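You operate a simulated robot arm through the tools that you are given. There is no shell and no other tool. Be economical: measure what you need, move in short steps, check, and stop when the job is done.

Carry out the task below with a simulated two-armed robot. There is one attempt and no reset: what you move stays moved.

TASK
Press the knocker three times. Hold the pellet purge bin on the top of the testing bench steady with one hand and put the steel anvil in it with the other. Open the dosing drawer, take the small scoop from the inside of the dosing drawer and put it on the purple cover plate, then shut the drawer. Take the blue stop block from the top of the mould bench and put it on top of the dark base plate. Put the dosing frame on the top of the mould bench away on the levelling tray. Open the cooling drawer, take the wiping block and leave it in the rack inside and shut the drawer again. The order is free. Set down upright: wiping block.

Only the result counts: the job must be done as asked and must still hold three seconds after the hand-in. Knocking over, shifting, dropping, spilling or breaking anything else fails it. A push-on lid holds only when it is set on centred and level and pressed home; a screw cap is set on level and turned clockwise until tight.

THE ROBOT
Two 7-joint arms with two-finger parallel grippers on one trunk, on a base that drives. Base frame: it is fixed to the floor where the robot stands at the start and does not move with it; the origin is under the middle of the robot, x ahead of it, y to its left, z up. Readings come in m, degrees, newtons and seconds.
The left shoulder is at the start at [0.05, 0.165, 1.18], the right one opposite. With the tool pointing down near the work surface each hand reaches from about 0.1 to 0.54 m from the robot's upright axis, wherever it stands, measured 20 degrees to its own side. Places, roughly: blue stop block [3.25, -0.25, 0.75]; cooling drawer [3.3, -2.6, 0.6]; dark base plate (24x12x3 cm) [3.3, -0.2, 0.9]; dosing drawer [0.5, -0.8, 0.6]; dosing frame (21x11x5 cm) [3.4, -0.9, 0.9]; knocker [0.5, 0.1, 1.1]; levelling tray (32x25 cm) [0.5, -0.34, 0.86]; pellet purge bin [-2.25, -1.75, 1]; purple cover plate (15x15x2 cm) [3.3, 0.1, 0.9]; rack in the cooling drawer [3.4, -2.6, 0.6]; small scoop (16x4x4 cm) [0.5, -0.7, 0.5]; steel anvil (3x3x4 cm) [0.5, -0.1, 0.9]; wiping block (6x4x9 cm) [3.2, 0.5, 0.9]. Payload 3.91 kg a hand.
Tool frame (each hand has its own): the origin (TCP) lies between the finger pads and is the grasp point; the fingertips stand 0.03 m ahead of it; z points along the fingers, y is the line along which they close. Largest opening 0.11 m; finger width 0.02, thickness 0.01; the body of the gripper, 0.048 by 0.112 m, starts 0.055 m behind the TCP.
Orientation is told as [roll, pitch, yaw] about the base's x, y, z axes, in that order, counted from this pose: with the fingers straight down and closing along the base's y, the tool's x points along the base's -x, its y along +y and its z along -z.

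THE INTERFACE
- The arms move only by the tool send_rows. It takes "left_increments", "right_increments" or both (then of equal length, played together; a hand with none holds still); each is a list of rows, each a list of 3 entries, a list of its own where there are three numbers: the shift along the base's x, y, z in units of 20 mm (1.0 is 20 mm), then the turn, a rotation vector about the base's x, y, z in units of 4 degrees (1.0 is 4 degrees), then the opening, from 0 (shut) to 1 (fully open). In form: [[[dx, dy, dz], [rx, ry, rz], gripper], ...]. A call has 1 to 12 rows; each row shifts and turns the commanded pose from where the row before left it. A call with a number of a shift or a turn outside -1 to 1 is refused whole. A row lasts 0.2 s, in which the tool goes at most 0.05 m and 8.6 degrees; a call with a longer step from one row to the next is refused whole, and so is a gripper value outside its range. Where a pose cannot be reached the arm comes as near as it can. A force on the tool above 40 N (or 10 N above the force at the start of the call, whichever is more), or a blocked arm, ends the call early, and 0.2 s more pass. The fingers move at their own pace (about 0.045 m/s each) and stop on an object; they squeeze with about 43 N. The grip force told is the motor's: it shows also when the fingers shut on nothing. Time passes only in rows, and 0.2 s behind the last, so rows that do not move let the fingers close. The reply holds the time, the measured pose of the TCP, the force on the tool along the base axes, the opening and the grip force, in the units named above and with some noise, with the torque about the TCP (base axes, N m) and any sound that the robot's microphone picked up.
- Cameras (640 x 400 px; columns grow to the right, rows downward): "scene" is now at [0.1136, -0.0345, 1.3616]; the picture's right is [-0.38, -0.93, 0.00], its down [-0.43, 0.17, -0.89] and it looks along [0.82, -0.33, -0.46] (base axes); focal length 214 px, centre (320, 200). "left" rides on the left gripper at [0.073, -0.017, -0.103] in its tool frame; the picture's right is [0.23, 0.97, 0.00], its down [-0.76, 0.18, -0.62] and it looks along [-0.61, 0.14, 0.78] (tool axes); focal length 222 px, centre (320, 200). "right" rides on the right gripper at [0.072, 0.017, -0.103] in its tool frame; the picture's right is [-0.23, 0.97, 0.00], its down [-0.76, -0.18, -0.62] and it looks along [-0.61, -0.14, 0.78] (tool axes); focal length 222 px, centre (320, 200). There is no depth. A picture from a camera that has moved, and an enlarged one, comes with that camera's place and axes in the base frame and with its lens.
- get_image(camera): a new picture of that camera. No time passes.
- raise_lower(by): slides the trunk up (or, below 0, down) by that many m; the arms and the scene camera ride with it, the base frame stays. It gives what a move gives, with no picture.
- base_move(legs): drives the robot by 1 to 6 legs, each [ahead, left, turn to the left] in m, m and degrees, along the robot's own axes; the way and the turn of a leg run together, so that a leg with both is an arc; at most 1.5 m and 180 degrees a leg. The arms and the cameras ride along, it lands a little off, and it stops where it bumps. It gives what a move gives.
- head_to(pan, tilt): turns the head with the scene camera to pan (to the left, within 80 degrees either way) and tilt (down, from -29 to 69), counted from straight ahead of the robot. It gives what a move gives.
- zoom(camera, box): a new picture of the part [left, top, right, bottom] of that camera's present view, enlarged. No time passes.
- hand_in(): hands the job in; it is judged then, once.

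Work in short steps. Places have to be worked out from the pictures, the camera data and where the tool is seen: move nearer, look again, correct. Check each grasp and each placing, and mend what went wrong. You have 217 turns and 208 pictures in all, those below and enlarged ones among them. Open the grippers and draw the arms clear of the work before you hand the job in, unless the task says otherwise; then end with one line.

The tools are called after "Emit:" by a JSON object that holds its "method" and its "body". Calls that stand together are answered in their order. send_rows: Moves the arms, as the interface text tells. Its arguments: {"type":"object","properties":{"left_increments":{"type":"array"},"right_increments":{"type":"array"}},"required":[]} The other tools are called the same way: raise_lower (by) slides the trunk up or down; base_move (legs) drives the base; head_to (pan, tilt) turns the head that bears the scene camera; get_image (camera) takes a picture; zoom (camera, box) takes an enlarged picture of a part of a camera's view; hand_in () hands the job in.

At the start:

```text
time_s: 0.0
left_eef_pos: [0.2883, -0.0264, 1.2721]
left_tool_rot: [-0.1, 0.0, 0.1]
left_contact_force: [-0.6, 0.3, 0.5]
left_moment: [-0.01, 0.02, 0.01]
left_gripper_width: 0.1098
left_finger_force: 0.1
right_eef_pos: [0.286, -0.3957, 1.3162]
right_tool_rot: [0.0, 0.0, 0.0]
right_contact_force: [0.2, -0.3, -0.1]
right_moment: [-0.02, -0.03, -0.01]
right_gripper_width: 0.1098
right_finger_force: 0.1
trunk travel left (down, up): [-0.4, 0.103]
robot x, y, heading: [0.0006, 0.0008, -0.1]
head pan, tilt: [-22.1, 27.3]
```

scene: 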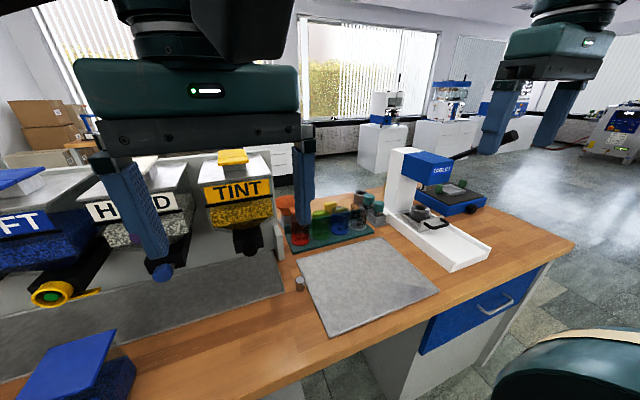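
right: 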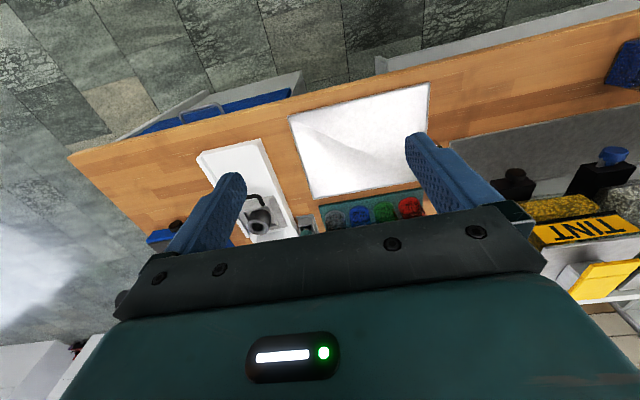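
left: 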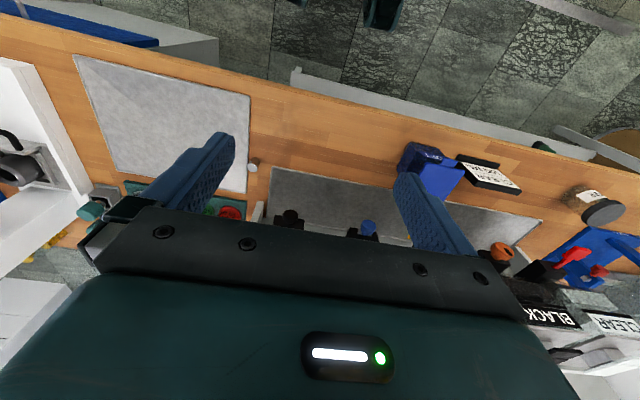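

I start by looking at the dosing bench straight ahead, to identify the knocker, anvil and drawer.

Emit:
{"method": "head_to", "body": {"pan": 0, "tilt": 30}}

Emit:
{"method": "get_image", "body": {"camera": "scene"}}

```text
time_s: 0.9
left_eef_pos: [0.2876, -0.0262, 1.2727]
left_tool_rot: [-0.1, 0.0, 0.0]
left_contact_force: [0.7, -0.3, -0.9]
left_moment: [-0.01, 0.0, 0.0]
left_gripper_width: 0.1101
left_finger_force: 0.0
right_eef_pos: [0.2848, -0.395, 1.3168]
right_tool_rot: [0.0, 0.1, 0.1]
right_contact_force: [0.2, 0.0, -0.2]
right_moment: [0.01, -0.05, 0.01]
right_gripper_width: 0.11
right_finger_force: 0.2
trunk travel left (down, up): [-0.4, 0.103]
robot x, y, heading: [0.0017, -0.0013, -0.1]
head pan, tilt: [0.0, 30.0]
```

```text
204 pictures are left
camera scene: at [0.1193, -0.0001, 1.3574], right [0.0, -1.0, 0.0], down [-0.5, 0.0, -0.87], along [0.87, 0.0, -0.5], focal length 214 px, centre (320, 200)
```

scene: 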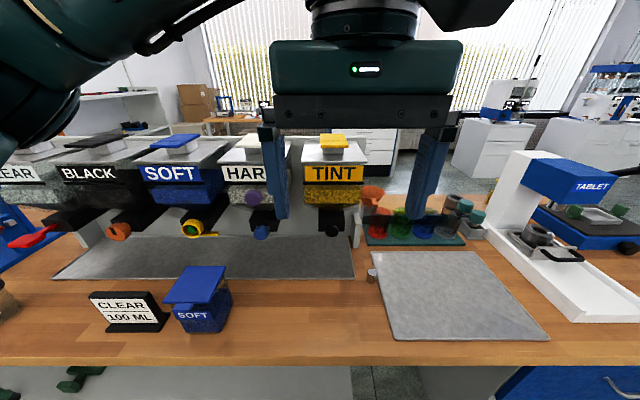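

The knocker should be one of the knobs near the silos; I zoom there.

Emit:
{"method": "zoom", "body": {"camera": "scene", "box": [160, 130, 400, 290]}}

Emit:
{"method": "zoom", "body": {"camera": "left", "box": [240, 120, 640, 370]}}

```text
2.50 times, centred on (280, 210) of scene
camera zoom: at [0.1193, -0.0001, 1.3574], right [0.0, -1.0, 0.0], down [-0.5, 0.0, -0.87], along [0.87, 0.0, -0.5], focal length 536 px, centre (420, 175)
```

zoom: 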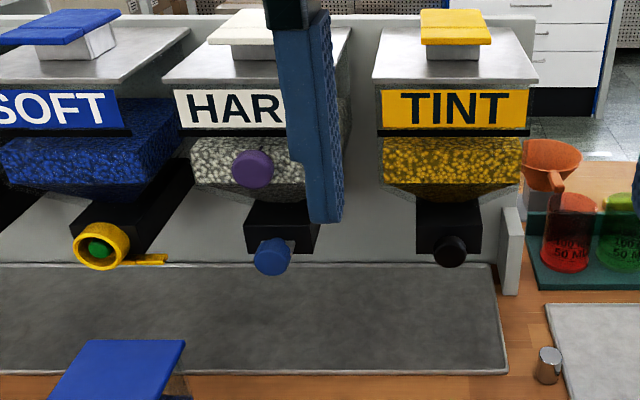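

```text
1.60 times, centred on (440, 245) of left
camera zoom: at [0.2158, -0.0434, 1.3762], right [-0.23, 0.97, 0.0], down [0.76, 0.18, 0.62], along [0.61, 0.14, -0.78], focal length 355 px, centre (128, 128)
```

zoom: 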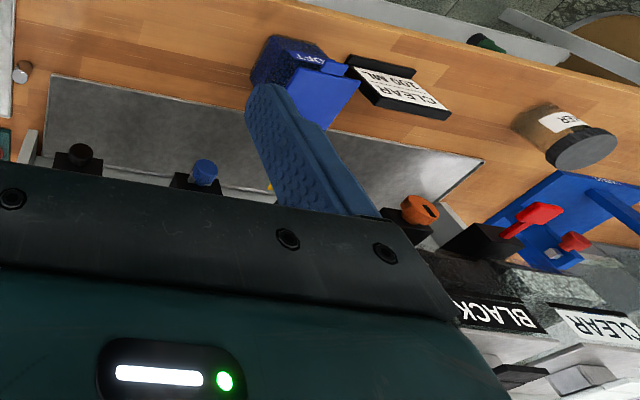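

The purple ball on the HARD silo (roughly [0.55, 0.15, 1.1]) looks like the knocker. The blue button below it is a dispense outlet, so I'll stay off that. I tip the left hand forward, close it, and look from there.

Emit:
{"method": "send_rows", "body": {"left_increments": [[[0, 0.6, -0.2], [0, -1, 0], 0], [[0, 0.6, -0.2], [0, -1, 0], 0], [[0, 0.6, -0.2], [0, -1, 0], 0], [[0, 0.6, -0.2], [0, -1, 0], 0], [[0, 0.6, -0.2], [0, -1, 0], 0], [[0, 0.6, -0.2], [0, -1, 0], 0], [[0, 0.6, -0.2], [0, -1, 0], 0], [[0, 0.6, -0.2], [0, -1, 0], 0], [[0, 0.6, -0.2], [0, -1, 0], 0], [[0, 0.6, -0.2], [0, -1, 0], 0], [[0, 0.6, -0.2], [0, -1, 0], 0], [[0, 0.6, -0.2], [0, -1, 0], 0]]}}

Emit:
{"method": "get_image", "body": {"camera": "left"}}

Emit:
{"method": "get_image", "body": {"camera": "scene"}}

```text
time_s: 3.5
left_eef_pos: [0.2868, 0.1165, 1.227]
left_tool_rot: [-0.2, -48.1, 0.2]
left_contact_force: [-0.6, -0.8, 0.5]
left_moment: [0.02, -0.02, 0.04]
left_gripper_width: 0.0
left_finger_force: 38.0
right_eef_pos: [0.2865, -0.3956, 1.3175]
right_tool_rot: [0.0, 0.0, 0.0]
right_contact_force: [-0.3, -0.1, -0.8]
right_moment: [0.05, 0.0, -0.03]
right_gripper_width: 0.1101
right_finger_force: 0.0
trunk travel left (down, up): [-0.4, 0.103]
robot x, y, heading: [0.0011, 0.0019, 0.0]
head pan, tilt: [0.0, 30.0]
```

```text
201 pictures are left
camera left: at [0.163, 0.1008, 1.2413], right [-0.15, 0.97, -0.17], down [0.05, 0.18, 0.98], along [0.99, 0.14, -0.07], focal length 222 px, centre (320, 200)
```

left: 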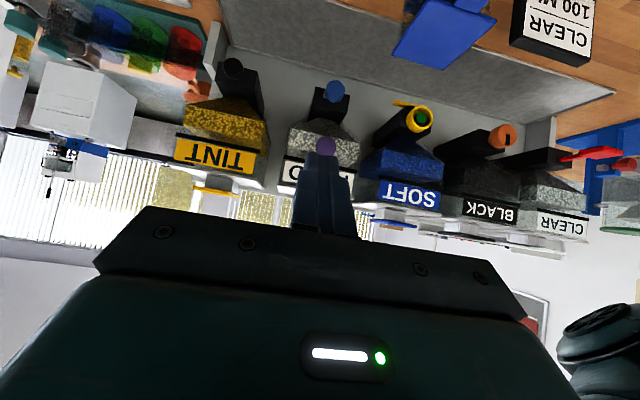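

```text
200 pictures are left
camera scene: at [0.1192, 0.0003, 1.3574], right [0.0, -1.0, 0.0], down [-0.5, 0.0, -0.87], along [0.87, 0.0, -0.5], focal length 214 px, centre (320, 200)
```

scene: 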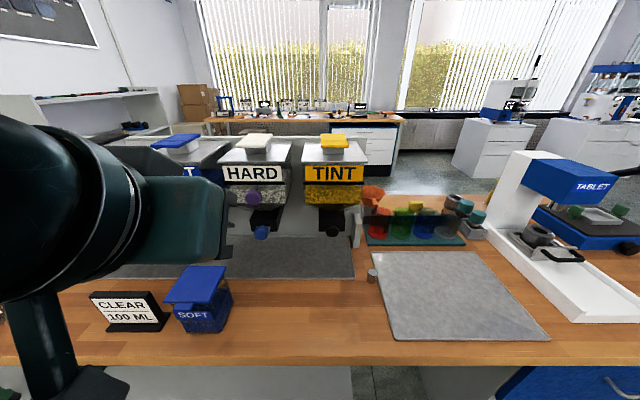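

Triangulated, the knocker is at about [0.53, 0.147, 1.125]. I level the tool and stop in front of it.

Emit:
{"method": "send_rows", "body": {"left_increments": [[[0.5, 0.15, -0.5], [0, -1, 0], 0], [[0.5, 0.15, -0.5], [0, -1, 0], 0], [[0.5, 0.15, -0.5], [0, -1, 0], 0], [[0.5, 0.15, -0.5], [0, -1, 0], 0], [[0.5, 0.15, -0.5], [0, -1, 0], 0], [[0.5, 0.15, -0.5], [0, -1, 0], 0], [[0.5, 0.15, -0.5], [0, -1, 0], 0], [[0.5, 0.15, -0.5], [0, -1, 0], 0], [[0.5, 0.15, -0.5], [0, -1, 0], 0], [[0.5, 0.15, -0.6], [0, -1, 0], 0], [[0.5, 0, 0], [0, 0, 0], 0]]}}

Emit:
{"method": "get_image", "body": {"camera": "left"}}

Emit:
{"method": "get_image", "body": {"camera": "scene"}}

```text
time_s: 5.9
left_eef_pos: [0.4453, 0.1028, 1.1706]
left_tool_rot: [-6.0, -88.1, 5.8]
left_contact_force: [0.2, 0.0, 0.0]
left_moment: [0.02, -0.02, -0.03]
left_gripper_width: 0.0
left_finger_force: 37.4
left hand out of reach, approached as far as the arm can: row 1, 2, 3, 4, 5, 6, 7
right_eef_pos: [0.2863, -0.396, 1.318]
right_tool_rot: [0.1, 0.0, 0.1]
right_contact_force: [-0.6, 0.1, -0.2]
right_moment: [0.01, -0.01, 0.03]
right_gripper_width: 0.11
right_finger_force: 0.0
trunk travel left (down, up): [-0.4, 0.103]
robot x, y, heading: [0.0003, -0.0012, -0.0]
head pan, tilt: [0.0, 30.0]
```

```text
199 pictures are left
camera left: at [0.3407, 0.0863, 1.1014], right [-0.01, 0.97, -0.23], down [-0.6, 0.18, 0.78], along [0.8, 0.14, 0.58], focal length 222 px, centre (320, 200)
```

left: 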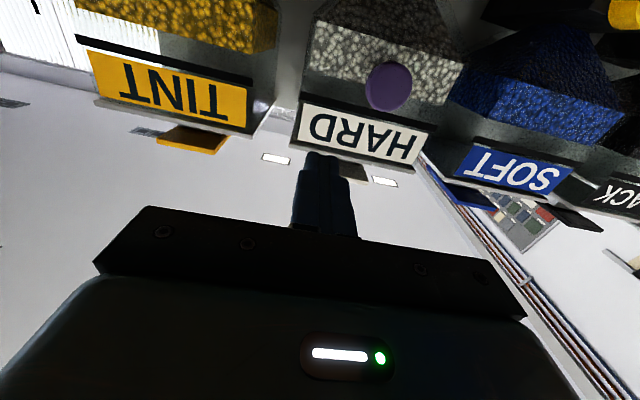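

```text
198 pictures are left
camera scene: at [0.1197, 0.0006, 1.3573], right [0.0, -1.0, 0.0], down [-0.5, 0.0, -0.87], along [0.87, 0.0, -0.5], focal length 214 px, centre (320, 200)
```

scene: 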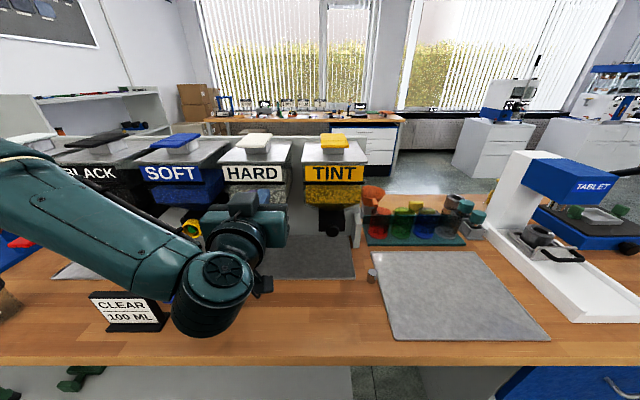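

Confirmed knob at [0.53, 0.146, 1.12]. I shift to its line.

Emit:
{"method": "send_rows", "body": {"left_increments": [[[0, 0.75, -0.85], [0.5, 0, -0.5], 0], [[0, 0.75, -0.85], [0.5, 0, -0.5], 0], [[0, 0.7, -0.8], [0.5, 0, -0.5], 0]]}}

Emit:
{"method": "get_image", "body": {"camera": "left"}}

```text
time_s: 6.7
left_eef_pos: [0.4382, 0.1064, 1.1357]
left_tool_rot: [68.1, -83.5, -73.8]
left_contact_force: [-0.8, 0.1, 0.6]
left_moment: [0.01, -0.01, 0.0]
left_gripper_width: 0.0
left_finger_force: 37.4
left hand out of reach, approached as far as the arm can: row 2, 3
right_eef_pos: [0.2865, -0.397, 1.3169]
right_tool_rot: [0.0, 0.1, -0.1]
right_contact_force: [-0.4, -0.2, -0.6]
right_moment: [0.03, -0.02, 0.03]
right_gripper_width: 0.1099
right_finger_force: 0.1
trunk travel left (down, up): [-0.4, 0.103]
robot x, y, heading: [-0.0011, -0.0, 0.2]
head pan, tilt: [0.0, 30.0]
```

```text
197 pictures are left
camera left: at [0.3326, 0.1087, 1.0661], right [0.09, 0.99, -0.12], down [-0.58, 0.15, 0.8], along [0.81, 0.0, 0.59], focal length 222 px, centre (320, 200)
```

left: 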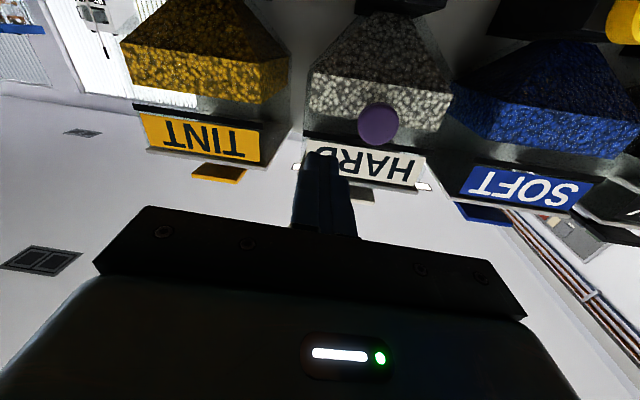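

The arm is cramped there, so I use the base and trunk instead: 4 cm left, 1.3 cm down.

Emit:
{"method": "base_move", "body": {"legs": [[-0.03, 0.045, 0]]}}

Emit:
{"method": "raise_lower", "body": {"by": -0.013}}

Emit:
{"method": "get_image", "body": {"camera": "left"}}

```text
time_s: 7.7
left_eef_pos: [0.4098, 0.1518, 1.1342]
left_tool_rot: [67.9, -83.7, -73.7]
left_contact_force: [0.2, 0.2, -0.5]
left_moment: [0.02, -0.04, -0.02]
left_gripper_width: 0.0002
left_finger_force: 38.1
right_eef_pos: [0.2574, -0.3507, 1.3166]
right_tool_rot: [0.1, 0.0, 0.0]
right_contact_force: [-0.4, 1.1, 0.0]
right_moment: [0.02, -0.02, -0.01]
right_gripper_width: 0.11
right_finger_force: 0.0
trunk travel left (down, up): [-0.4, 0.103]
robot x, y, heading: [-0.0278, 0.0455, -0.1]
head pan, tilt: [0.0, 30.0]
```

```text
time_s: 8.3
left_eef_pos: [0.4086, 0.1533, 1.1223]
left_tool_rot: [68.1, -83.7, -73.7]
left_contact_force: [-0.6, 0.0, -0.7]
left_moment: [0.02, 0.0, -0.01]
left_gripper_width: 0.0002
left_finger_force: 37.8
right_eef_pos: [0.2564, -0.3518, 1.3029]
right_tool_rot: [0.1, 0.0, 0.0]
right_contact_force: [0.7, -0.6, 0.3]
right_moment: [-0.01, -0.03, -0.01]
right_gripper_width: 0.1099
right_finger_force: 0.0
trunk travel left (down, up): [-0.387, 0.116]
robot x, y, heading: [-0.032, 0.0465, -0.1]
head pan, tilt: [0.0, 30.0]
```

```text
196 pictures are left
camera left: at [0.3028, 0.1535, 1.053], right [0.09, 0.99, -0.13], down [-0.58, 0.16, 0.8], along [0.81, 0.0, 0.59], focal length 222 px, centre (320, 200)
```

left: 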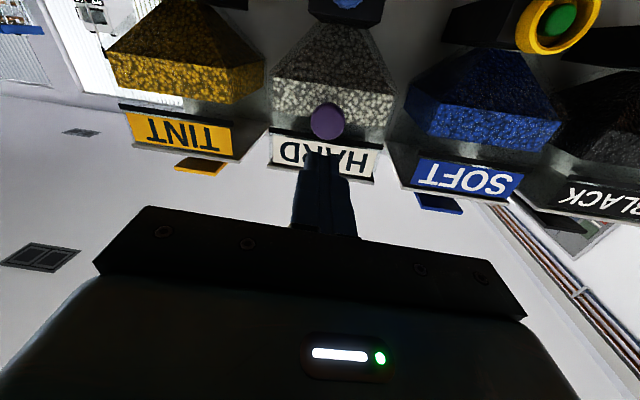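

Aligned. I advance until the force or a sound shows contact.

Emit:
{"method": "send_rows", "body": {"left_increments": [[[1, -0.05, 0], [0, 0, 0], 0], [[1, -0.05, 0], [0, 0, 0], 0], [[0.5, 0, 0], [0, 0, 0], 0], [[0.4, 0, 0], [0, 0, 0], 0], [[0.4, 0, 0], [0, 0, 0], 0]]}}

Emit:
{"method": "get_image", "body": {"camera": "left"}}

```text
time_s: 9.6
left_eef_pos: [0.4681, 0.1359, 1.1312]
left_tool_rot: [67.0, -83.5, -72.4]
left_contact_force: [-0.2, 0.9, -0.4]
left_moment: [0.02, -0.02, 0.01]
left_gripper_width: 0.0001
left_finger_force: 38.0
left hand out of reach, approached as far as the arm can: row 1, 2, 4
right_eef_pos: [0.2569, -0.3517, 1.304]
right_tool_rot: [0.0, 0.0, 0.0]
right_contact_force: [-0.1, -0.2, 0.0]
right_moment: [-0.01, -0.04, -0.02]
right_gripper_width: 0.11
right_finger_force: 0.1
trunk travel left (down, up): [-0.387, 0.116]
robot x, y, heading: [-0.0308, 0.0445, -0.2]
head pan, tilt: [0.0, 30.0]
```

```text
195 pictures are left
camera left: at [0.3627, 0.1364, 1.0613], right [0.09, 0.99, -0.12], down [-0.58, 0.15, 0.8], along [0.81, 0.0, 0.58], focal length 222 px, centre (320, 200)
```

left: 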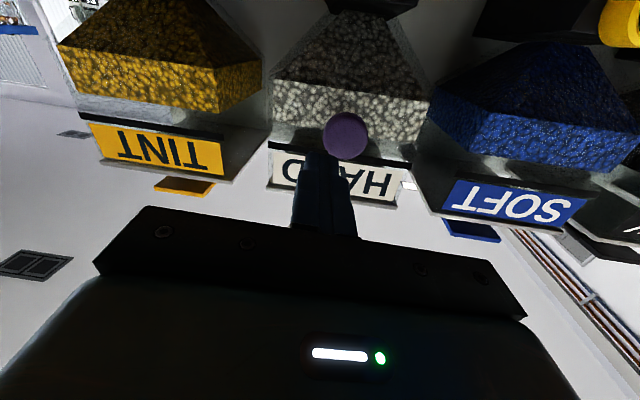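

The level pose sits at the arm's limit. I back off slightly and drop the pitch to about -60°.

Emit:
{"method": "send_rows", "body": {"left_increments": [[[-1, 0, 0], [0, 1, 0], 0], [[-0.5, 0, 0], [0, 1, 0], 0], [[0, 0, 0], [0, 1, 0], 0], [[0, 0, 0], [0, 1, 0], 0], [[0, 0, 0], [0, 1, 0], 0], [[0, 0.1, 0], [0, 1, 0], 0], [[0, 0.2, 0], [0, 1, 0], 0], [[0, 0.2, -0.3], [0, 0, 0], 0]]}}

Emit:
{"method": "get_image", "body": {"camera": "left"}}

```text
time_s: 11.3
left_eef_pos: [0.4394, 0.1496, 1.1233]
left_tool_rot: [5.0, -59.6, -12.2]
left_contact_force: [0.2, 0.2, 0.6]
left_moment: [-0.03, 0.02, -0.01]
left_gripper_width: 0.0
left_finger_force: 37.4
right_eef_pos: [0.2574, -0.3499, 1.3036]
right_tool_rot: [0.0, -0.1, 0.1]
right_contact_force: [-0.9, -0.1, 0.0]
right_moment: [0.01, -0.03, -0.02]
right_gripper_width: 0.1103
right_finger_force: 0.1
trunk travel left (down, up): [-0.387, 0.116]
robot x, y, heading: [-0.0295, 0.0432, 0.2]
head pan, tilt: [0.0, 30.0]
```

```text
194 pictures are left
camera left: at [0.3141, 0.1496, 1.1116], right [0.02, 0.99, -0.15], down [-0.13, 0.15, 0.98], along [0.99, 0.0, 0.13], focal length 222 px, centre (320, 200)
```

left: 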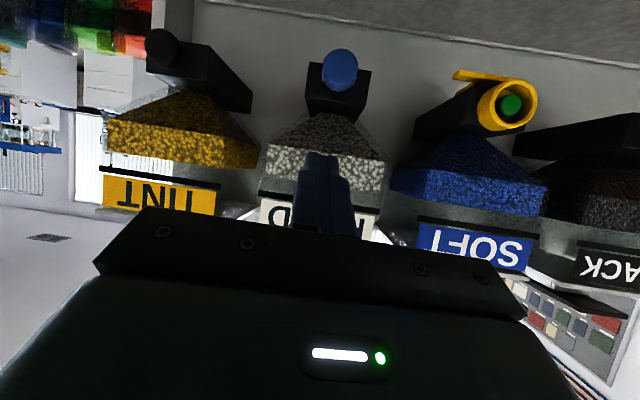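

Now free of limits. I raise 1.3 cm so the tip is at the knob height, then advance.

Emit:
{"method": "send_rows", "body": {"left_increments": [[[0, 0, 0.65], [0, 0, 0], 0], [[0.75, 0, 0], [0, 0, 0], 0], [[0.5, 0, 0], [0, 0, 0], 0], [[0.5, 0, 0], [0, 0, 0], 0]]}}

Emit:
{"method": "get_image", "body": {"camera": "left"}}

Emit:
{"method": "get_image", "body": {"camera": "scene"}}

```text
time_s: 12.3
left_eef_pos: [0.4747, 0.1483, 1.1371]
left_tool_rot: [5.0, -59.6, -12.2]
left_contact_force: [0.4, 0.6, -0.3]
left_moment: [0.02, -0.01, 0.0]
left_gripper_width: 0.0
left_finger_force: 37.2
right_eef_pos: [0.2573, -0.3519, 1.3024]
right_tool_rot: [0.0, -0.1, 0.0]
right_contact_force: [-0.3, -0.3, 0.3]
right_moment: [0.0, 0.0, -0.03]
right_gripper_width: 0.1099
right_finger_force: 0.0
trunk travel left (down, up): [-0.387, 0.116]
robot x, y, heading: [-0.0288, 0.0463, -0.2]
head pan, tilt: [0.0, 30.0]
```

```text
193 pictures are left
camera left: at [0.349, 0.1496, 1.1256], right [0.02, 0.99, -0.15], down [-0.13, 0.15, 0.98], along [0.99, 0.0, 0.14], focal length 222 px, centre (320, 200)
```

left: 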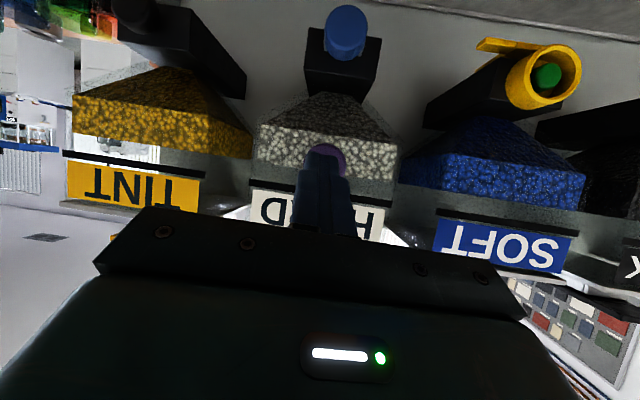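

```text
192 pictures are left
camera scene: at [0.0898, 0.0446, 1.3443], right [0.0, -1.0, 0.0], down [-0.5, 0.0, -0.87], along [0.87, 0.0, -0.5], focal length 214 px, centre (320, 200)
```

scene: 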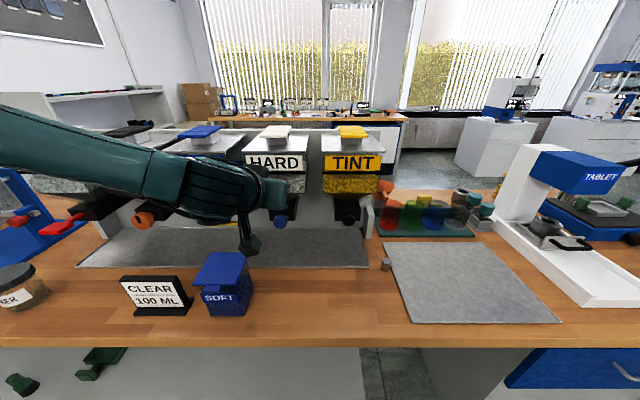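

The knob is just ahead, with the tip close to centred on it. I advance in 8 mm steps.

Emit:
{"method": "send_rows", "body": {"left_increments": [[[0.4, 0.2, 0], [0, 0, 0], 0], [[0.4, 0, 0], [0, 0, 0], 0], [[0.4, 0, 0], [0, 0, 0], 0], [[0.4, 0, 0], [0, 0, 0], 0]]}}

Emit:
{"method": "get_image", "body": {"camera": "left"}}

```text
time_s: 13.3
left_eef_pos: [0.507, 0.1518, 1.1371]
left_tool_rot: [5.0, -59.6, -12.3]
left_contact_force: [-4.8, -0.1, -1.6]
left_moment: [-0.03, 0.1, 0.01]
left_gripper_width: 0.0
left_finger_force: 37.9
right_eef_pos: [0.2549, -0.3504, 1.3045]
right_tool_rot: [0.0, 0.0, 0.0]
right_contact_force: [-0.2, 0.3, -0.4]
right_moment: [0.02, 0.0, 0.0]
right_gripper_width: 0.1099
right_finger_force: 0.0
trunk travel left (down, up): [-0.387, 0.116]
robot x, y, heading: [-0.0299, 0.0506, 0.1]
head pan, tilt: [0.0, 30.0]
```

```text
191 pictures are left
camera left: at [0.3808, 0.1526, 1.1253], right [0.02, 0.99, -0.15], down [-0.13, 0.15, 0.98], along [0.99, 0.0, 0.13], focal length 222 px, centre (320, 200)
```

left: 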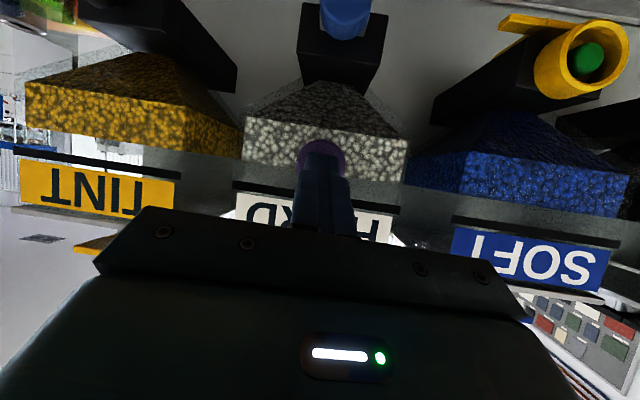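

Contact with 5 N at x≈0.505. I press further in small steps and listen for a sound.

Emit:
{"method": "send_rows", "body": {"left_increments": [[[0.2, 0, 0], [0, 0, 0], 0], [[0.2, 0, 0], [0, 0, 0], 0]]}}

```text
time_s: 13.9
left_eef_pos: [0.5111, 0.1522, 1.1374]
left_tool_rot: [4.8, -59.6, -12.2]
left_contact_force: [-21.7, 2.4, -3.7]
left_moment: [-0.07, 0.22, 0.08]
left_gripper_width: 0.0
left_finger_force: 37.9
right_eef_pos: [0.2543, -0.3513, 1.3042]
right_tool_rot: [0.0, -0.1, 0.2]
right_contact_force: [-0.4, 0.2, -0.6]
right_moment: [-0.01, 0.04, -0.03]
right_gripper_width: 0.1098
right_finger_force: 0.0
trunk travel left (down, up): [-0.387, 0.116]
robot x, y, heading: [-0.0285, 0.0466, 0.5]
head pan, tilt: [0.0, 30.0]
heard: click
```

A click: press one. I release 2 cm and press again.

Emit:
{"method": "send_rows", "body": {"left_increments": [[[-1, 0, 0], [0, 0, 0], 0], [[0, 0, 0], [0, 0, 0], 0], [[0.5, 0, 0], [0, 0, 0], 0], [[0.5, 0, 0], [0, 0, 0], 0], [[0, 0, 0], [0, 0, 0], 0]]}}

```text
time_s: 15.2
left_eef_pos: [0.5118, 0.1519, 1.1374]
left_tool_rot: [4.9, -59.7, -12.2]
left_contact_force: [-19.9, 4.6, 2.1]
left_moment: [-0.02, 0.03, 0.16]
left_gripper_width: 0.0002
left_finger_force: 37.6
right_eef_pos: [0.2532, -0.3517, 1.3049]
right_tool_rot: [0.1, -0.1, 0.1]
right_contact_force: [0.3, -0.5, 0.0]
right_moment: [-0.01, -0.01, 0.02]
right_gripper_width: 0.1099
right_finger_force: 0.1
trunk travel left (down, up): [-0.387, 0.116]
robot x, y, heading: [-0.0316, 0.0415, -0.0]
head pan, tilt: [0.0, 30.0]
heard: click
```

Second click. I do it once more.

Emit:
{"method": "send_rows", "body": {"left_increments": [[[-1, 0, 0], [0, 0, 0], 0], [[0, 0, 0], [0, 0, 0], 0], [[0.5, 0, 0], [0, 0, 0], 0], [[0.5, 0, 0], [0, 0, 0], 0], [[0, 0, 0], [0, 0, 0], 0]]}}

```text
time_s: 16.4
left_eef_pos: [0.5109, 0.1524, 1.1356]
left_tool_rot: [5.1, -59.6, -12.1]
left_contact_force: [-20.9, 4.9, 1.4]
left_moment: [0.01, 0.14, 0.2]
left_gripper_width: 0.0
left_finger_force: 37.6
right_eef_pos: [0.254, -0.3512, 1.3045]
right_tool_rot: [0.0, -0.1, 0.1]
right_contact_force: [0.5, -0.4, -0.1]
right_moment: [-0.03, 0.02, 0.01]
right_gripper_width: 0.1102
right_finger_force: 0.0
trunk travel left (down, up): [-0.387, 0.116]
robot x, y, heading: [-0.0298, 0.0485, 0.1]
head pan, tilt: [0.0, 30.0]
heard: click
```

Three clicks. I withdraw and return the left hand to fingers down, well above the bench.

Emit:
{"method": "send_rows", "body": {"left_increments": [[[-1, 0, 0], [0, 0, 0], 0], [[-1, 0, 0], [0, 0, 0], 0], [[-1, 0, 0.6], [0, 1, 0], 0.3], [[-1, 0, 0.6], [0, 1, 0], 0.3], [[-1, 0, 0.6], [0, 1, 0], 0.3], [[-1, 0, 0.6], [0, 1, 0], 0.3], [[-1, 0, 0.6], [0, 1, 0], 0.3], [[-1, 0, 0.6], [0, 1, 0], 0.3], [[-1, 0, 0.6], [0, 1, 0], 0.3], [[-1, 0, 0.6], [0, 1, 0], 0.3], [[-1, 0, 0.6], [0, 1, 0], 0.3], [[0, 0, 0.5], [0, 1, 0], 0.3]]}}

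Emit:
{"method": "send_rows", "body": {"left_increments": [[[0, 0, 0], [0, 1, 0.5], 0.3], [[0, 0, 0], [0, 1, 0.5], 0.3], [[0, 0, 0], [0, 1, 0.5], 0.3], [[0, 0, 0], [0, 1, 0.5], 0.3], [[0, 0, 0], [0, 1, 0.3], 0.3]]}}

Emit:
{"method": "head_to", "body": {"pan": -35, "tilt": 40}}

Emit:
{"method": "get_image", "body": {"camera": "scene"}}

```text
time_s: 18.9
left_eef_pos: [0.2946, 0.152, 1.2549]
left_tool_rot: [-3.4, -20.0, -6.5]
left_contact_force: [-0.6, 0.8, 0.4]
left_moment: [-0.02, 0.01, -0.02]
left_gripper_width: 0.0331
left_finger_force: 0.0
right_eef_pos: [0.2573, -0.3509, 1.3035]
right_tool_rot: [0.0, 0.0, 0.0]
right_contact_force: [-0.2, 0.1, -0.3]
right_moment: [-0.01, 0.01, 0.01]
right_gripper_width: 0.1102
right_finger_force: 0.2
trunk travel left (down, up): [-0.387, 0.116]
robot x, y, heading: [-0.0311, 0.0462, -0.0]
head pan, tilt: [0.0, 30.0]
```

```text
time_s: 20.1
left_eef_pos: [0.2962, 0.153, 1.2546]
left_tool_rot: [-3.9, 0.0, 2.9]
left_contact_force: [0.7, -0.4, 0.0]
left_moment: [0.0, -0.02, 0.03]
left_gripper_width: 0.0329
left_finger_force: 0.0
right_eef_pos: [0.2568, -0.3517, 1.3042]
right_tool_rot: [0.0, 0.0, 0.0]
right_contact_force: [-0.1, 0.2, -0.1]
right_moment: [-0.01, 0.03, 0.0]
right_gripper_width: 0.1099
right_finger_force: 0.1
trunk travel left (down, up): [-0.387, 0.116]
robot x, y, heading: [-0.0284, 0.0444, -0.0]
head pan, tilt: [0.0, 30.0]
```

```text
time_s: 21.2
left_eef_pos: [0.2949, 0.1531, 1.255]
left_tool_rot: [-3.8, -0.1, 2.9]
left_contact_force: [-0.3, 0.0, 0.4]
left_moment: [0.02, 0.0, -0.01]
left_gripper_width: 0.0329
left_finger_force: 0.1
right_eef_pos: [0.2571, -0.3526, 1.3032]
right_tool_rot: [0.0, -0.1, 0.1]
right_contact_force: [-1.0, 0.1, -0.5]
right_moment: [0.03, 0.03, -0.03]
right_gripper_width: 0.1099
right_finger_force: 0.1
trunk travel left (down, up): [-0.387, 0.116]
robot x, y, heading: [-0.0291, 0.0438, -0.4]
head pan, tilt: [-35.0, 40.0]
```

```text
190 pictures are left
camera scene: at [0.0688, -0.0042, 1.329], right [-0.57, -0.82, 0.0], down [-0.53, 0.37, -0.77], along [0.63, -0.44, -0.64], focal length 214 px, centre (320, 200)
```

scene: 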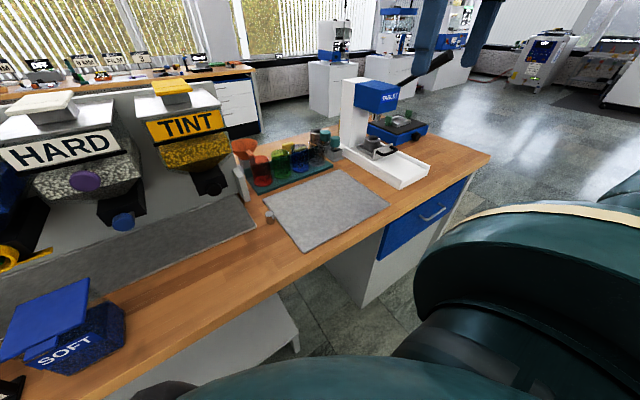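

The anvil triangulates to about [0.535, -0.143, 0.88]. I drive 10 cm ahead so the right hand can reach it, and turn the tool 88° in yaw so the gripper body stays clear of the TINT silo.

Emit:
{"method": "base_move", "body": {"legs": [[0.1, 0, 0]]}}

Emit:
{"method": "send_rows", "body": {"right_increments": [[[0, 0.5, -0.6], [0, 0, 1], 0.7], [[0, 0.5, -0.6], [0, 0, 1], 0.7], [[0, 0.5, -0.6], [0, 0, 1], 0.7], [[0, 0.5, -0.6], [0, 0, 1], 0.7], [[0, 0.5, -0.6], [0, 0, 1], 0.7], [[0, 0.5, -0.6], [0, 0, 1], 0.7], [[0, 0.5, -0.6], [0, 0, 1], 0.7], [[0, 0.5, -0.6], [0, 0, 1], 0.7], [[0, 0.5, -0.6], [0, 0, 1], 0.7], [[0, 0.5, -0.6], [0, 0, 1], 0.7], [[0, 0, -0.6], [0, 0, 1], 0.7], [[0, 0, -0.6], [0, 0, 1], 0.7]]}}

Emit:
{"method": "send_rows", "body": {"right_increments": [[[0.8, 0.2, -0.2], [0, 0, 1], 0.7], [[0.8, 0.2, -0.2], [0, 0, 1], 0.7], [[0.8, 0.2, -0.2], [0, 0, 1], 0.7], [[0.8, 0.2, -0.2], [0, 0, 1], 0.7], [[0.8, 0.2, -0.2], [0, 0, 1], 0.7], [[0.8, 0.2, -0.2], [0, 0, 1], 0.7], [[0.8, 0, 0], [0, 0, 1], 0.7], [[0.8, 0, 0], [0, 0, 1], 0.7], [[0.8, 0, 0], [0, 0, 1], 0.7], [[0.8, 0, 0], [0, 0, 1], 0.7]]}}

Emit:
{"method": "get_image", "body": {"camera": "right"}}

Emit:
{"method": "get_image", "body": {"camera": "scene"}}

```text
time_s: 22.3
left_eef_pos: [0.3956, 0.1514, 1.2549]
left_tool_rot: [-4.0, -0.1, 2.8]
left_contact_force: [-0.8, 0.1, -1.2]
left_moment: [0.0, 0.02, -0.02]
left_gripper_width: 0.033
left_finger_force: 0.1
right_eef_pos: [0.3572, -0.3511, 1.3034]
right_tool_rot: [0.0, 0.1, -0.1]
right_contact_force: [-0.1, -0.2, -0.2]
right_moment: [-0.03, 0.02, -0.01]
right_gripper_width: 0.1101
right_finger_force: 0.0
trunk travel left (down, up): [-0.387, 0.116]
robot x, y, heading: [0.0705, 0.0402, -0.1]
head pan, tilt: [-35.0, 40.0]
```

```text
time_s: 24.9
left_eef_pos: [0.3954, 0.1514, 1.2552]
left_tool_rot: [-3.9, -0.1, 2.8]
left_contact_force: [-0.3, 0.8, -1.0]
left_moment: [0.02, -0.01, 0.02]
left_gripper_width: 0.0333
left_finger_force: 0.1
right_eef_pos: [0.3554, -0.2526, 1.1592]
right_tool_rot: [0.0, 0.0, 48.1]
right_contact_force: [0.1, 0.4, 0.5]
right_moment: [0.02, 0.0, -0.01]
right_gripper_width: 0.0767
right_finger_force: 0.1
trunk travel left (down, up): [-0.387, 0.116]
robot x, y, heading: [0.0712, 0.0468, -0.0]
head pan, tilt: [-35.0, 40.0]
```

```text
time_s: 27.1
left_eef_pos: [0.3949, 0.1518, 1.2541]
left_tool_rot: [-3.8, -0.2, 2.8]
left_contact_force: [-0.7, -0.8, -0.2]
left_moment: [0.02, -0.02, -0.01]
left_gripper_width: 0.0331
left_finger_force: 0.1
right_eef_pos: [0.5155, -0.2283, 1.1345]
right_tool_rot: [-0.1, -0.1, 88.1]
right_contact_force: [0.1, -0.4, -0.2]
right_moment: [0.01, -0.01, 0.01]
right_gripper_width: 0.0769
right_finger_force: 0.2
trunk travel left (down, up): [-0.387, 0.116]
robot x, y, heading: [0.0722, 0.038, -0.2]
head pan, tilt: [-35.0, 40.0]
```

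```text
189 pictures are left
camera right: at [0.4959, -0.3004, 1.2377], right [-0.97, 0.26, 0.0], down [0.2, 0.76, 0.62], along [0.16, 0.6, -0.78], focal length 222 px, centre (320, 200)
```

right: 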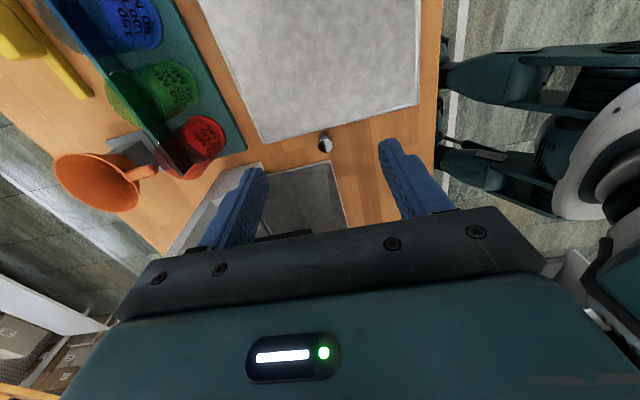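

```text
188 pictures are left
camera scene: at [0.1687, -0.0044, 1.329], right [-0.57, -0.82, 0.0], down [-0.53, 0.37, -0.77], along [0.63, -0.44, -0.64], focal length 214 px, centre (320, 200)
```

scene: 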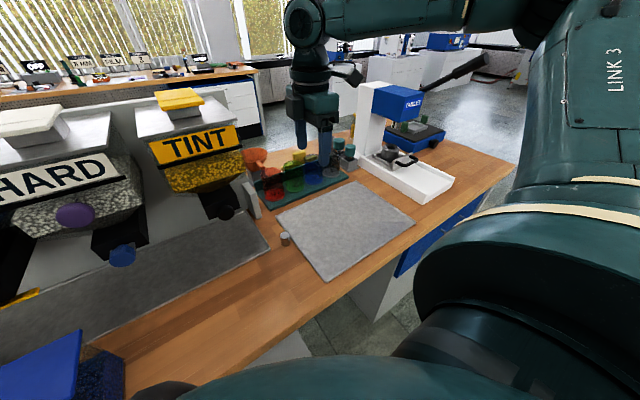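

Anvil at [0.532, -0.143, 0.88] from the hand camera. I move above it.

Emit:
{"method": "send_rows", "body": {"right_increments": [[[0.2, 0.85, -0.8], [0, 0, 0.4], 0.7], [[0.2, 0.85, -0.8], [0, 0, 0], 0.7], [[0.2, 0.85, -0.8], [0, 0, 0], 0.7], [[0.2, 0.85, -0.8], [0, 0, 0], 0.7], [[0, 0.85, -0.8], [0, 0, 0], 0.7], [[0, 0, -0.8], [0, 0, 0], 0.7], [[0, 0, -0.8], [0, 0, 0], 0.7], [[0, 0, -0.8], [0, 0, 0], 0.7]]}}

Emit:
{"method": "get_image", "body": {"camera": "right"}}

Emit:
{"method": "get_image", "body": {"camera": "scene"}}

```text
time_s: 28.9
left_eef_pos: [0.3948, 0.1524, 1.254]
left_tool_rot: [-3.9, 0.0, 2.8]
left_contact_force: [-0.3, 0.5, -0.3]
left_moment: [-0.01, 0.03, 0.0]
left_gripper_width: 0.0329
left_finger_force: 0.0
right_eef_pos: [0.5316, -0.1438, 1.0065]
right_tool_rot: [0.1, 0.1, 89.5]
right_contact_force: [0.1, -1.0, 0.2]
right_moment: [0.02, 0.0, 0.0]
right_gripper_width: 0.077
right_finger_force: 0.0
trunk travel left (down, up): [-0.387, 0.116]
robot x, y, heading: [0.0712, 0.0397, 0.2]
head pan, tilt: [-35.0, 40.0]
```

```text
187 pictures are left
camera right: at [0.5132, -0.2159, 1.1104], right [-0.97, 0.24, 0.0], down [0.18, 0.76, 0.62], along [0.15, 0.61, -0.78], focal length 222 px, centre (320, 200)
```

right: 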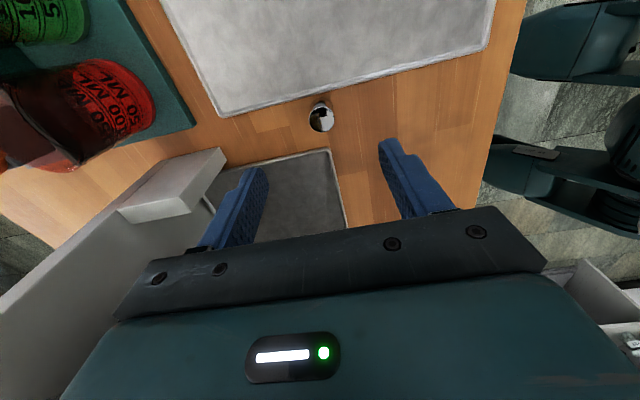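

```text
186 pictures are left
camera scene: at [0.1685, -0.0045, 1.329], right [-0.57, -0.82, 0.0], down [-0.53, 0.37, -0.77], along [0.63, -0.44, -0.64], focal length 214 px, centre (320, 200)
```

scene: 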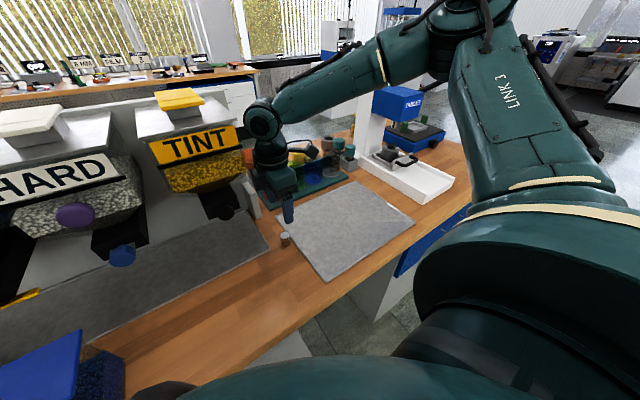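

Well centred. I descend to z≈0.895.

Emit:
{"method": "send_rows", "body": {"right_increments": [[[0, 0.1, -0.8], [0, 0, 0], 0.7], [[0, 0, -0.8], [0, 0, 0], 0.7], [[0, 0, -0.8], [0, 0, 0], 0.7], [[0, 0, -0.8], [0, 0, 0], 0.7], [[0, 0, -0.8], [0, 0, 0], 0.7], [[0, 0, -0.8], [0, 0, 0], 0.7], [[0, 0, -0.6], [0, 0, 0], 0.7]]}}

Emit:
{"method": "get_image", "body": {"camera": "right"}}

```text
time_s: 30.5
left_eef_pos: [0.3949, 0.1516, 1.2544]
left_tool_rot: [-4.0, -0.1, 2.9]
left_contact_force: [-0.5, -0.6, -0.7]
left_moment: [0.02, 0.0, 0.0]
left_gripper_width: 0.033
left_finger_force: 0.1
right_eef_pos: [0.5263, -0.1467, 0.9056]
right_tool_rot: [-0.2, -0.1, 89.5]
right_contact_force: [-0.6, 0.5, 0.1]
right_moment: [-0.04, 0.02, -0.01]
right_gripper_width: 0.0771
right_finger_force: 0.0
right hand out of reach, approached as far as the arm can: row 6, 7
trunk travel left (down, up): [-0.387, 0.116]
robot x, y, heading: [0.0702, 0.0461, -0.3]
head pan, tilt: [-35.0, 40.0]
```

```text
185 pictures are left
camera right: at [0.5082, -0.2195, 1.0078], right [-0.97, 0.24, 0.0], down [0.18, 0.76, 0.62], along [0.15, 0.61, -0.78], focal length 222 px, centre (320, 200)
```

right: 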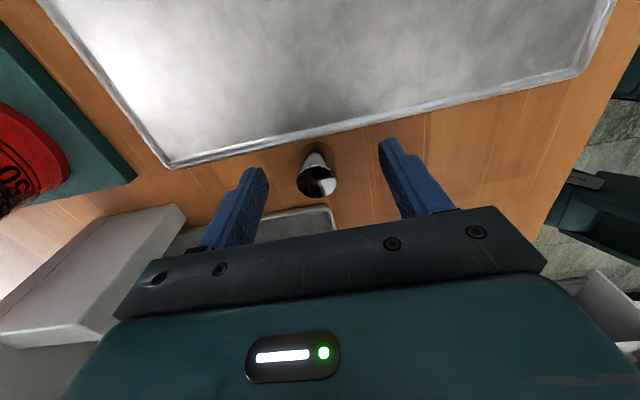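

The arm is at its reach limit at z=0.906, so I lower the trunk 1.2 cm and look again.

Emit:
{"method": "raise_lower", "body": {"by": -0.012}}

Emit:
{"method": "send_rows", "body": {"right_increments": [[[0.2, 0.2, 0], [0, 0, 0], 0.7]]}}

Emit:
{"method": "get_image", "body": {"camera": "right"}}

```text
time_s: 31.1
left_eef_pos: [0.3953, 0.152, 1.2423]
left_tool_rot: [-3.9, -0.1, 2.7]
left_contact_force: [0.4, -1.0, 0.9]
left_moment: [-0.01, 0.0, -0.01]
left_gripper_width: 0.0331
left_finger_force: 0.2
right_eef_pos: [0.5257, -0.1476, 0.8936]
right_tool_rot: [-0.2, -0.1, 89.5]
right_contact_force: [1.1, -0.2, -0.6]
right_moment: [-0.01, 0.0, 0.0]
right_gripper_width: 0.0772
right_finger_force: 0.0
trunk travel left (down, up): [-0.375, 0.128]
robot x, y, heading: [0.0712, 0.0443, 0.0]
head pan, tilt: [-35.0, 40.0]
```

```text
time_s: 31.5
left_eef_pos: [0.3944, 0.1521, 1.2414]
left_tool_rot: [-3.9, -0.1, 2.8]
left_contact_force: [0.5, 0.1, -0.7]
left_moment: [-0.03, 0.02, -0.02]
left_gripper_width: 0.033
left_finger_force: 0.0
right_eef_pos: [0.5278, -0.1463, 0.8957]
right_tool_rot: [-0.2, -0.1, 89.6]
right_contact_force: [-1.0, -0.7, -0.3]
right_moment: [0.01, 0.0, 0.0]
right_gripper_width: 0.0773
right_finger_force: 0.0
right hand out of reach, approached as far as the arm can: row 1
trunk travel left (down, up): [-0.375, 0.128]
robot x, y, heading: [0.0696, 0.049, -0.0]
head pan, tilt: [-35.0, 40.0]
```

```text
184 pictures are left
camera right: at [0.5099, -0.2186, 0.9984], right [-0.97, 0.23, 0.0], down [0.18, 0.76, 0.63], along [0.15, 0.61, -0.78], focal length 222 px, centre (320, 200)
```

right: 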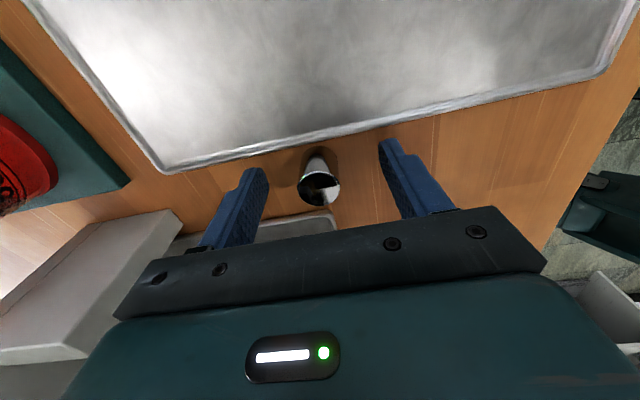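

The anvil stands between the fingertips. Closing.

Emit:
{"method": "send_rows", "body": {"right_increments": [[[0, 0, 0], [0, 0, 0], 0.2], [[0, 0, 0], [0, 0, 0], 0], [[0, 0, 0], [0, 0, 0], 0], [[0, 0, 0], [0, 0, 0], 0], [[0, 0, 0], [0, 0, 0], 0]]}}

Emit:
{"method": "send_rows", "body": {"right_increments": [[[0, 0, 0.6], [0, 0, 0], 0], [[-0.2, 0, 0.8], [0, 0, 0], 0], [[-0.2, 0, 0.8], [0, 0, 0], 0], [[-0.2, 0, 0.8], [0, 0, 0], 0], [[-0.2, -0.2, 0.8], [0, 0, 0], 0], [[-0.2, -0.2, 0.8], [0, 0, 0], 0]]}}

Emit:
{"method": "get_image", "body": {"camera": "right"}}

```text
time_s: 32.7
left_eef_pos: [0.3952, 0.1519, 1.2427]
left_tool_rot: [-4.0, -0.1, 2.8]
left_contact_force: [0.4, -0.4, 0.2]
left_moment: [0.02, -0.03, 0.02]
left_gripper_width: 0.033
left_finger_force: 0.0
right_eef_pos: [0.528, -0.1458, 0.896]
right_tool_rot: [-0.1, -0.1, 89.4]
right_contact_force: [0.0, 0.3, 0.4]
right_moment: [0.0, 0.06, 0.0]
right_gripper_width: 0.0245
right_finger_force: 43.2
trunk travel left (down, up): [-0.375, 0.128]
robot x, y, heading: [0.0703, 0.0428, -0.1]
head pan, tilt: [-35.0, 40.0]
```

```text
time_s: 34.1
left_eef_pos: [0.3952, 0.1524, 1.2428]
left_tool_rot: [-4.0, -0.2, 2.8]
left_contact_force: [-0.9, 0.0, -0.2]
left_moment: [0.02, 0.02, -0.01]
left_gripper_width: 0.0333
left_finger_force: 0.1
right_eef_pos: [0.508, -0.153, 0.9883]
right_tool_rot: [-0.1, -0.1, 89.5]
right_contact_force: [0.0, 0.1, -1.6]
right_moment: [0.01, -0.03, 0.01]
right_gripper_width: 0.0251
right_finger_force: 42.8
trunk travel left (down, up): [-0.375, 0.128]
robot x, y, heading: [0.0681, 0.0446, -0.1]
head pan, tilt: [-35.0, 40.0]
```

```text
183 pictures are left
camera right: at [0.4898, -0.2256, 1.0909], right [-0.97, 0.23, 0.0], down [0.18, 0.76, 0.62], along [0.15, 0.61, -0.78], focal length 222 px, centre (320, 200)
```

right: 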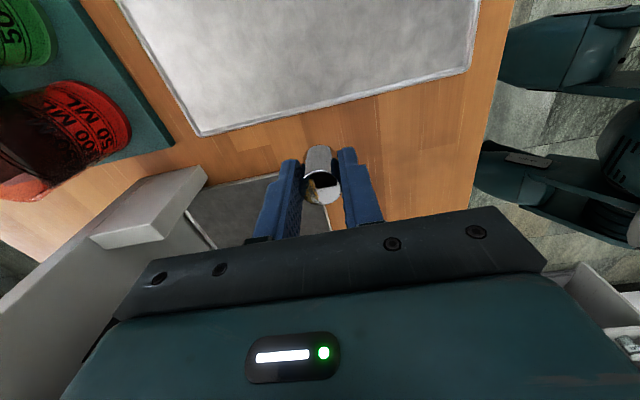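

Anvil held (2.5 cm). I lift and tuck the arm back before driving.

Emit:
{"method": "send_rows", "body": {"right_increments": [[[0, -0.5, 1], [0, 0, 0], 0], [[0, -0.5, 1], [0, 0, 0], 0], [[-0.5, -0.7, 1], [0, 0, 0], 0], [[-0.8, -0.7, 1], [0, 0, 0], 0], [[-1, -0.7, 1], [0, 0, 0], 0], [[-1, -0.7, 1], [0, 0, 0], 0], [[-1, -0.7, 1], [0, 0, 0], 0], [[-1, -0.7, 1], [0, 0, 0], 0], [[-1, -0.7, 1], [0, 0, 0], 0], [[-1, -0.7, 1], [0, 0, 0], 0], [[-1, 0, 1], [0, 0, 0], 0], [[-1, 0, 0.5], [0, 0, 0], 0]]}}

Emit:
{"method": "base_move", "body": {"legs": [[-0.5, 0, 0], [0, 0, -143]]}}

Emit:
{"method": "head_to", "body": {"pan": 0, "tilt": 20}}

Emit:
{"method": "get_image", "body": {"camera": "scene"}}

```text
time_s: 36.7
left_eef_pos: [0.395, 0.1512, 1.2424]
left_tool_rot: [-3.9, -0.1, 2.7]
left_contact_force: [0.9, 0.7, -0.8]
left_moment: [0.02, 0.0, -0.04]
left_gripper_width: 0.0329
left_finger_force: 0.0
right_eef_pos: [0.322, -0.2862, 1.219]
right_tool_rot: [-0.1, -0.1, 89.7]
right_contact_force: [0.1, 0.8, -1.2]
right_moment: [0.0, -0.01, -0.03]
right_gripper_width: 0.0253
right_finger_force: 43.1
trunk travel left (down, up): [-0.375, 0.128]
robot x, y, heading: [0.0683, 0.0431, -0.0]
head pan, tilt: [-35.0, 40.0]
```

```text
time_s: 45.5
left_eef_pos: [-0.6258, -0.2387, 1.242]
left_tool_rot: [-4.0, 0.0, -139.4]
left_contact_force: [1.2, 0.3, -0.5]
left_moment: [0.02, 0.02, 0.0]
left_gripper_width: 0.0329
left_finger_force: 0.1
right_eef_pos: [-0.8382, 0.1524, 1.2178]
right_tool_rot: [-0.2, -0.1, -52.7]
right_contact_force: [0.8, 0.4, -1.2]
right_moment: [-0.01, -0.01, 0.02]
right_gripper_width: 0.0251
right_finger_force: 42.8
trunk travel left (down, up): [-0.375, 0.128]
robot x, y, heading: [-0.4376, 0.0451, -142.3]
head pan, tilt: [-35.0, 40.0]
```

```text
time_s: 46.5
left_eef_pos: [-0.627, -0.238, 1.2423]
left_tool_rot: [-3.9, -0.1, -139.4]
left_contact_force: [0.4, -0.7, 0.0]
left_moment: [0.03, 0.01, -0.01]
left_gripper_width: 0.0332
left_finger_force: 0.1
right_eef_pos: [-0.8381, 0.1511, 1.2192]
right_tool_rot: [-0.1, -0.1, -52.7]
right_contact_force: [0.8, 0.4, -0.4]
right_moment: [0.0, 0.02, 0.02]
right_gripper_width: 0.0248
right_finger_force: 42.3
trunk travel left (down, up): [-0.375, 0.128]
robot x, y, heading: [-0.4347, 0.0449, -142.5]
head pan, tilt: [0.0, 20.0]
```

```text
182 pictures are left
camera scene: at [-0.5326, -0.0292, 1.3484], right [-0.61, 0.79, 0.0], down [0.27, 0.21, -0.94], along [-0.74, -0.57, -0.34], focal length 214 px, centre (320, 200)
```

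scene: 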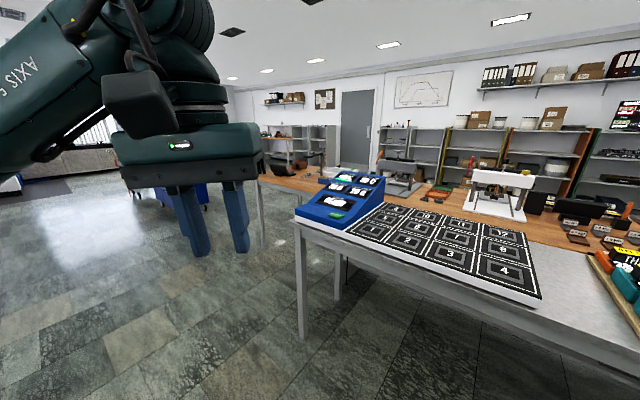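

There is a table corner near (-1.29, -0.75). The testing bench lies behind it to the left, so I zoom and look a bit to the left.

Emit:
{"method": "zoom", "body": {"camera": "scene", "box": [230, 80, 550, 280]}}

Emit:
{"method": "head_to", "body": {"pan": 50, "tilt": 15}}

Emit:
{"method": "get_image", "body": {"camera": "scene"}}

```text
2.00 times, centred on (390, 180) of scene
camera zoom: at [-0.5326, -0.0292, 1.3484], right [-0.61, 0.79, 0.0], down [0.27, 0.21, -0.94], along [-0.74, -0.57, -0.34], focal length 429 px, centre (180, 240)
```

zoom: 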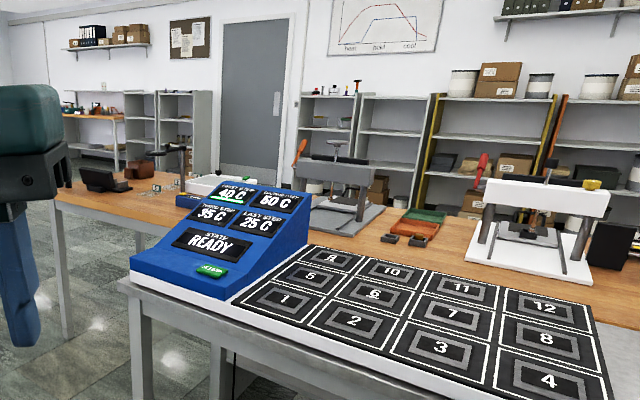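

```text
time_s: 47.7
left_eef_pos: [-0.6272, -0.2387, 1.2413]
left_tool_rot: [-3.9, -0.1, -139.4]
left_contact_force: [0.4, 0.4, 0.0]
left_moment: [0.02, 0.0, 0.02]
left_gripper_width: 0.0333
left_finger_force: 0.1
right_eef_pos: [-0.8369, 0.1519, 1.2171]
right_tool_rot: [0.0, -0.1, -52.6]
right_contact_force: [0.6, 0.5, -0.8]
right_moment: [0.03, -0.02, 0.0]
right_gripper_width: 0.025
right_finger_force: 42.8
trunk travel left (down, up): [-0.375, 0.128]
robot x, y, heading: [-0.4365, 0.045, -142.3]
head pan, tilt: [50.0, 15.0]
```

```text
180 pictures are left
camera scene: at [-0.4627, -0.0656, 1.3565], right [-1.0, 0.04, 0.0], down [0.01, 0.26, -0.97], along [-0.04, -0.97, -0.26], focal length 214 px, centre (320, 200)
```

scene: 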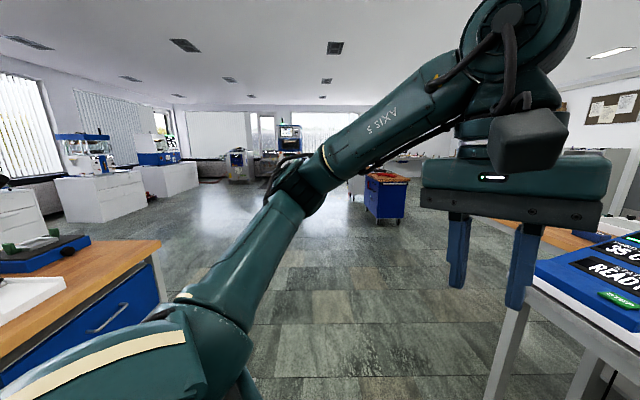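

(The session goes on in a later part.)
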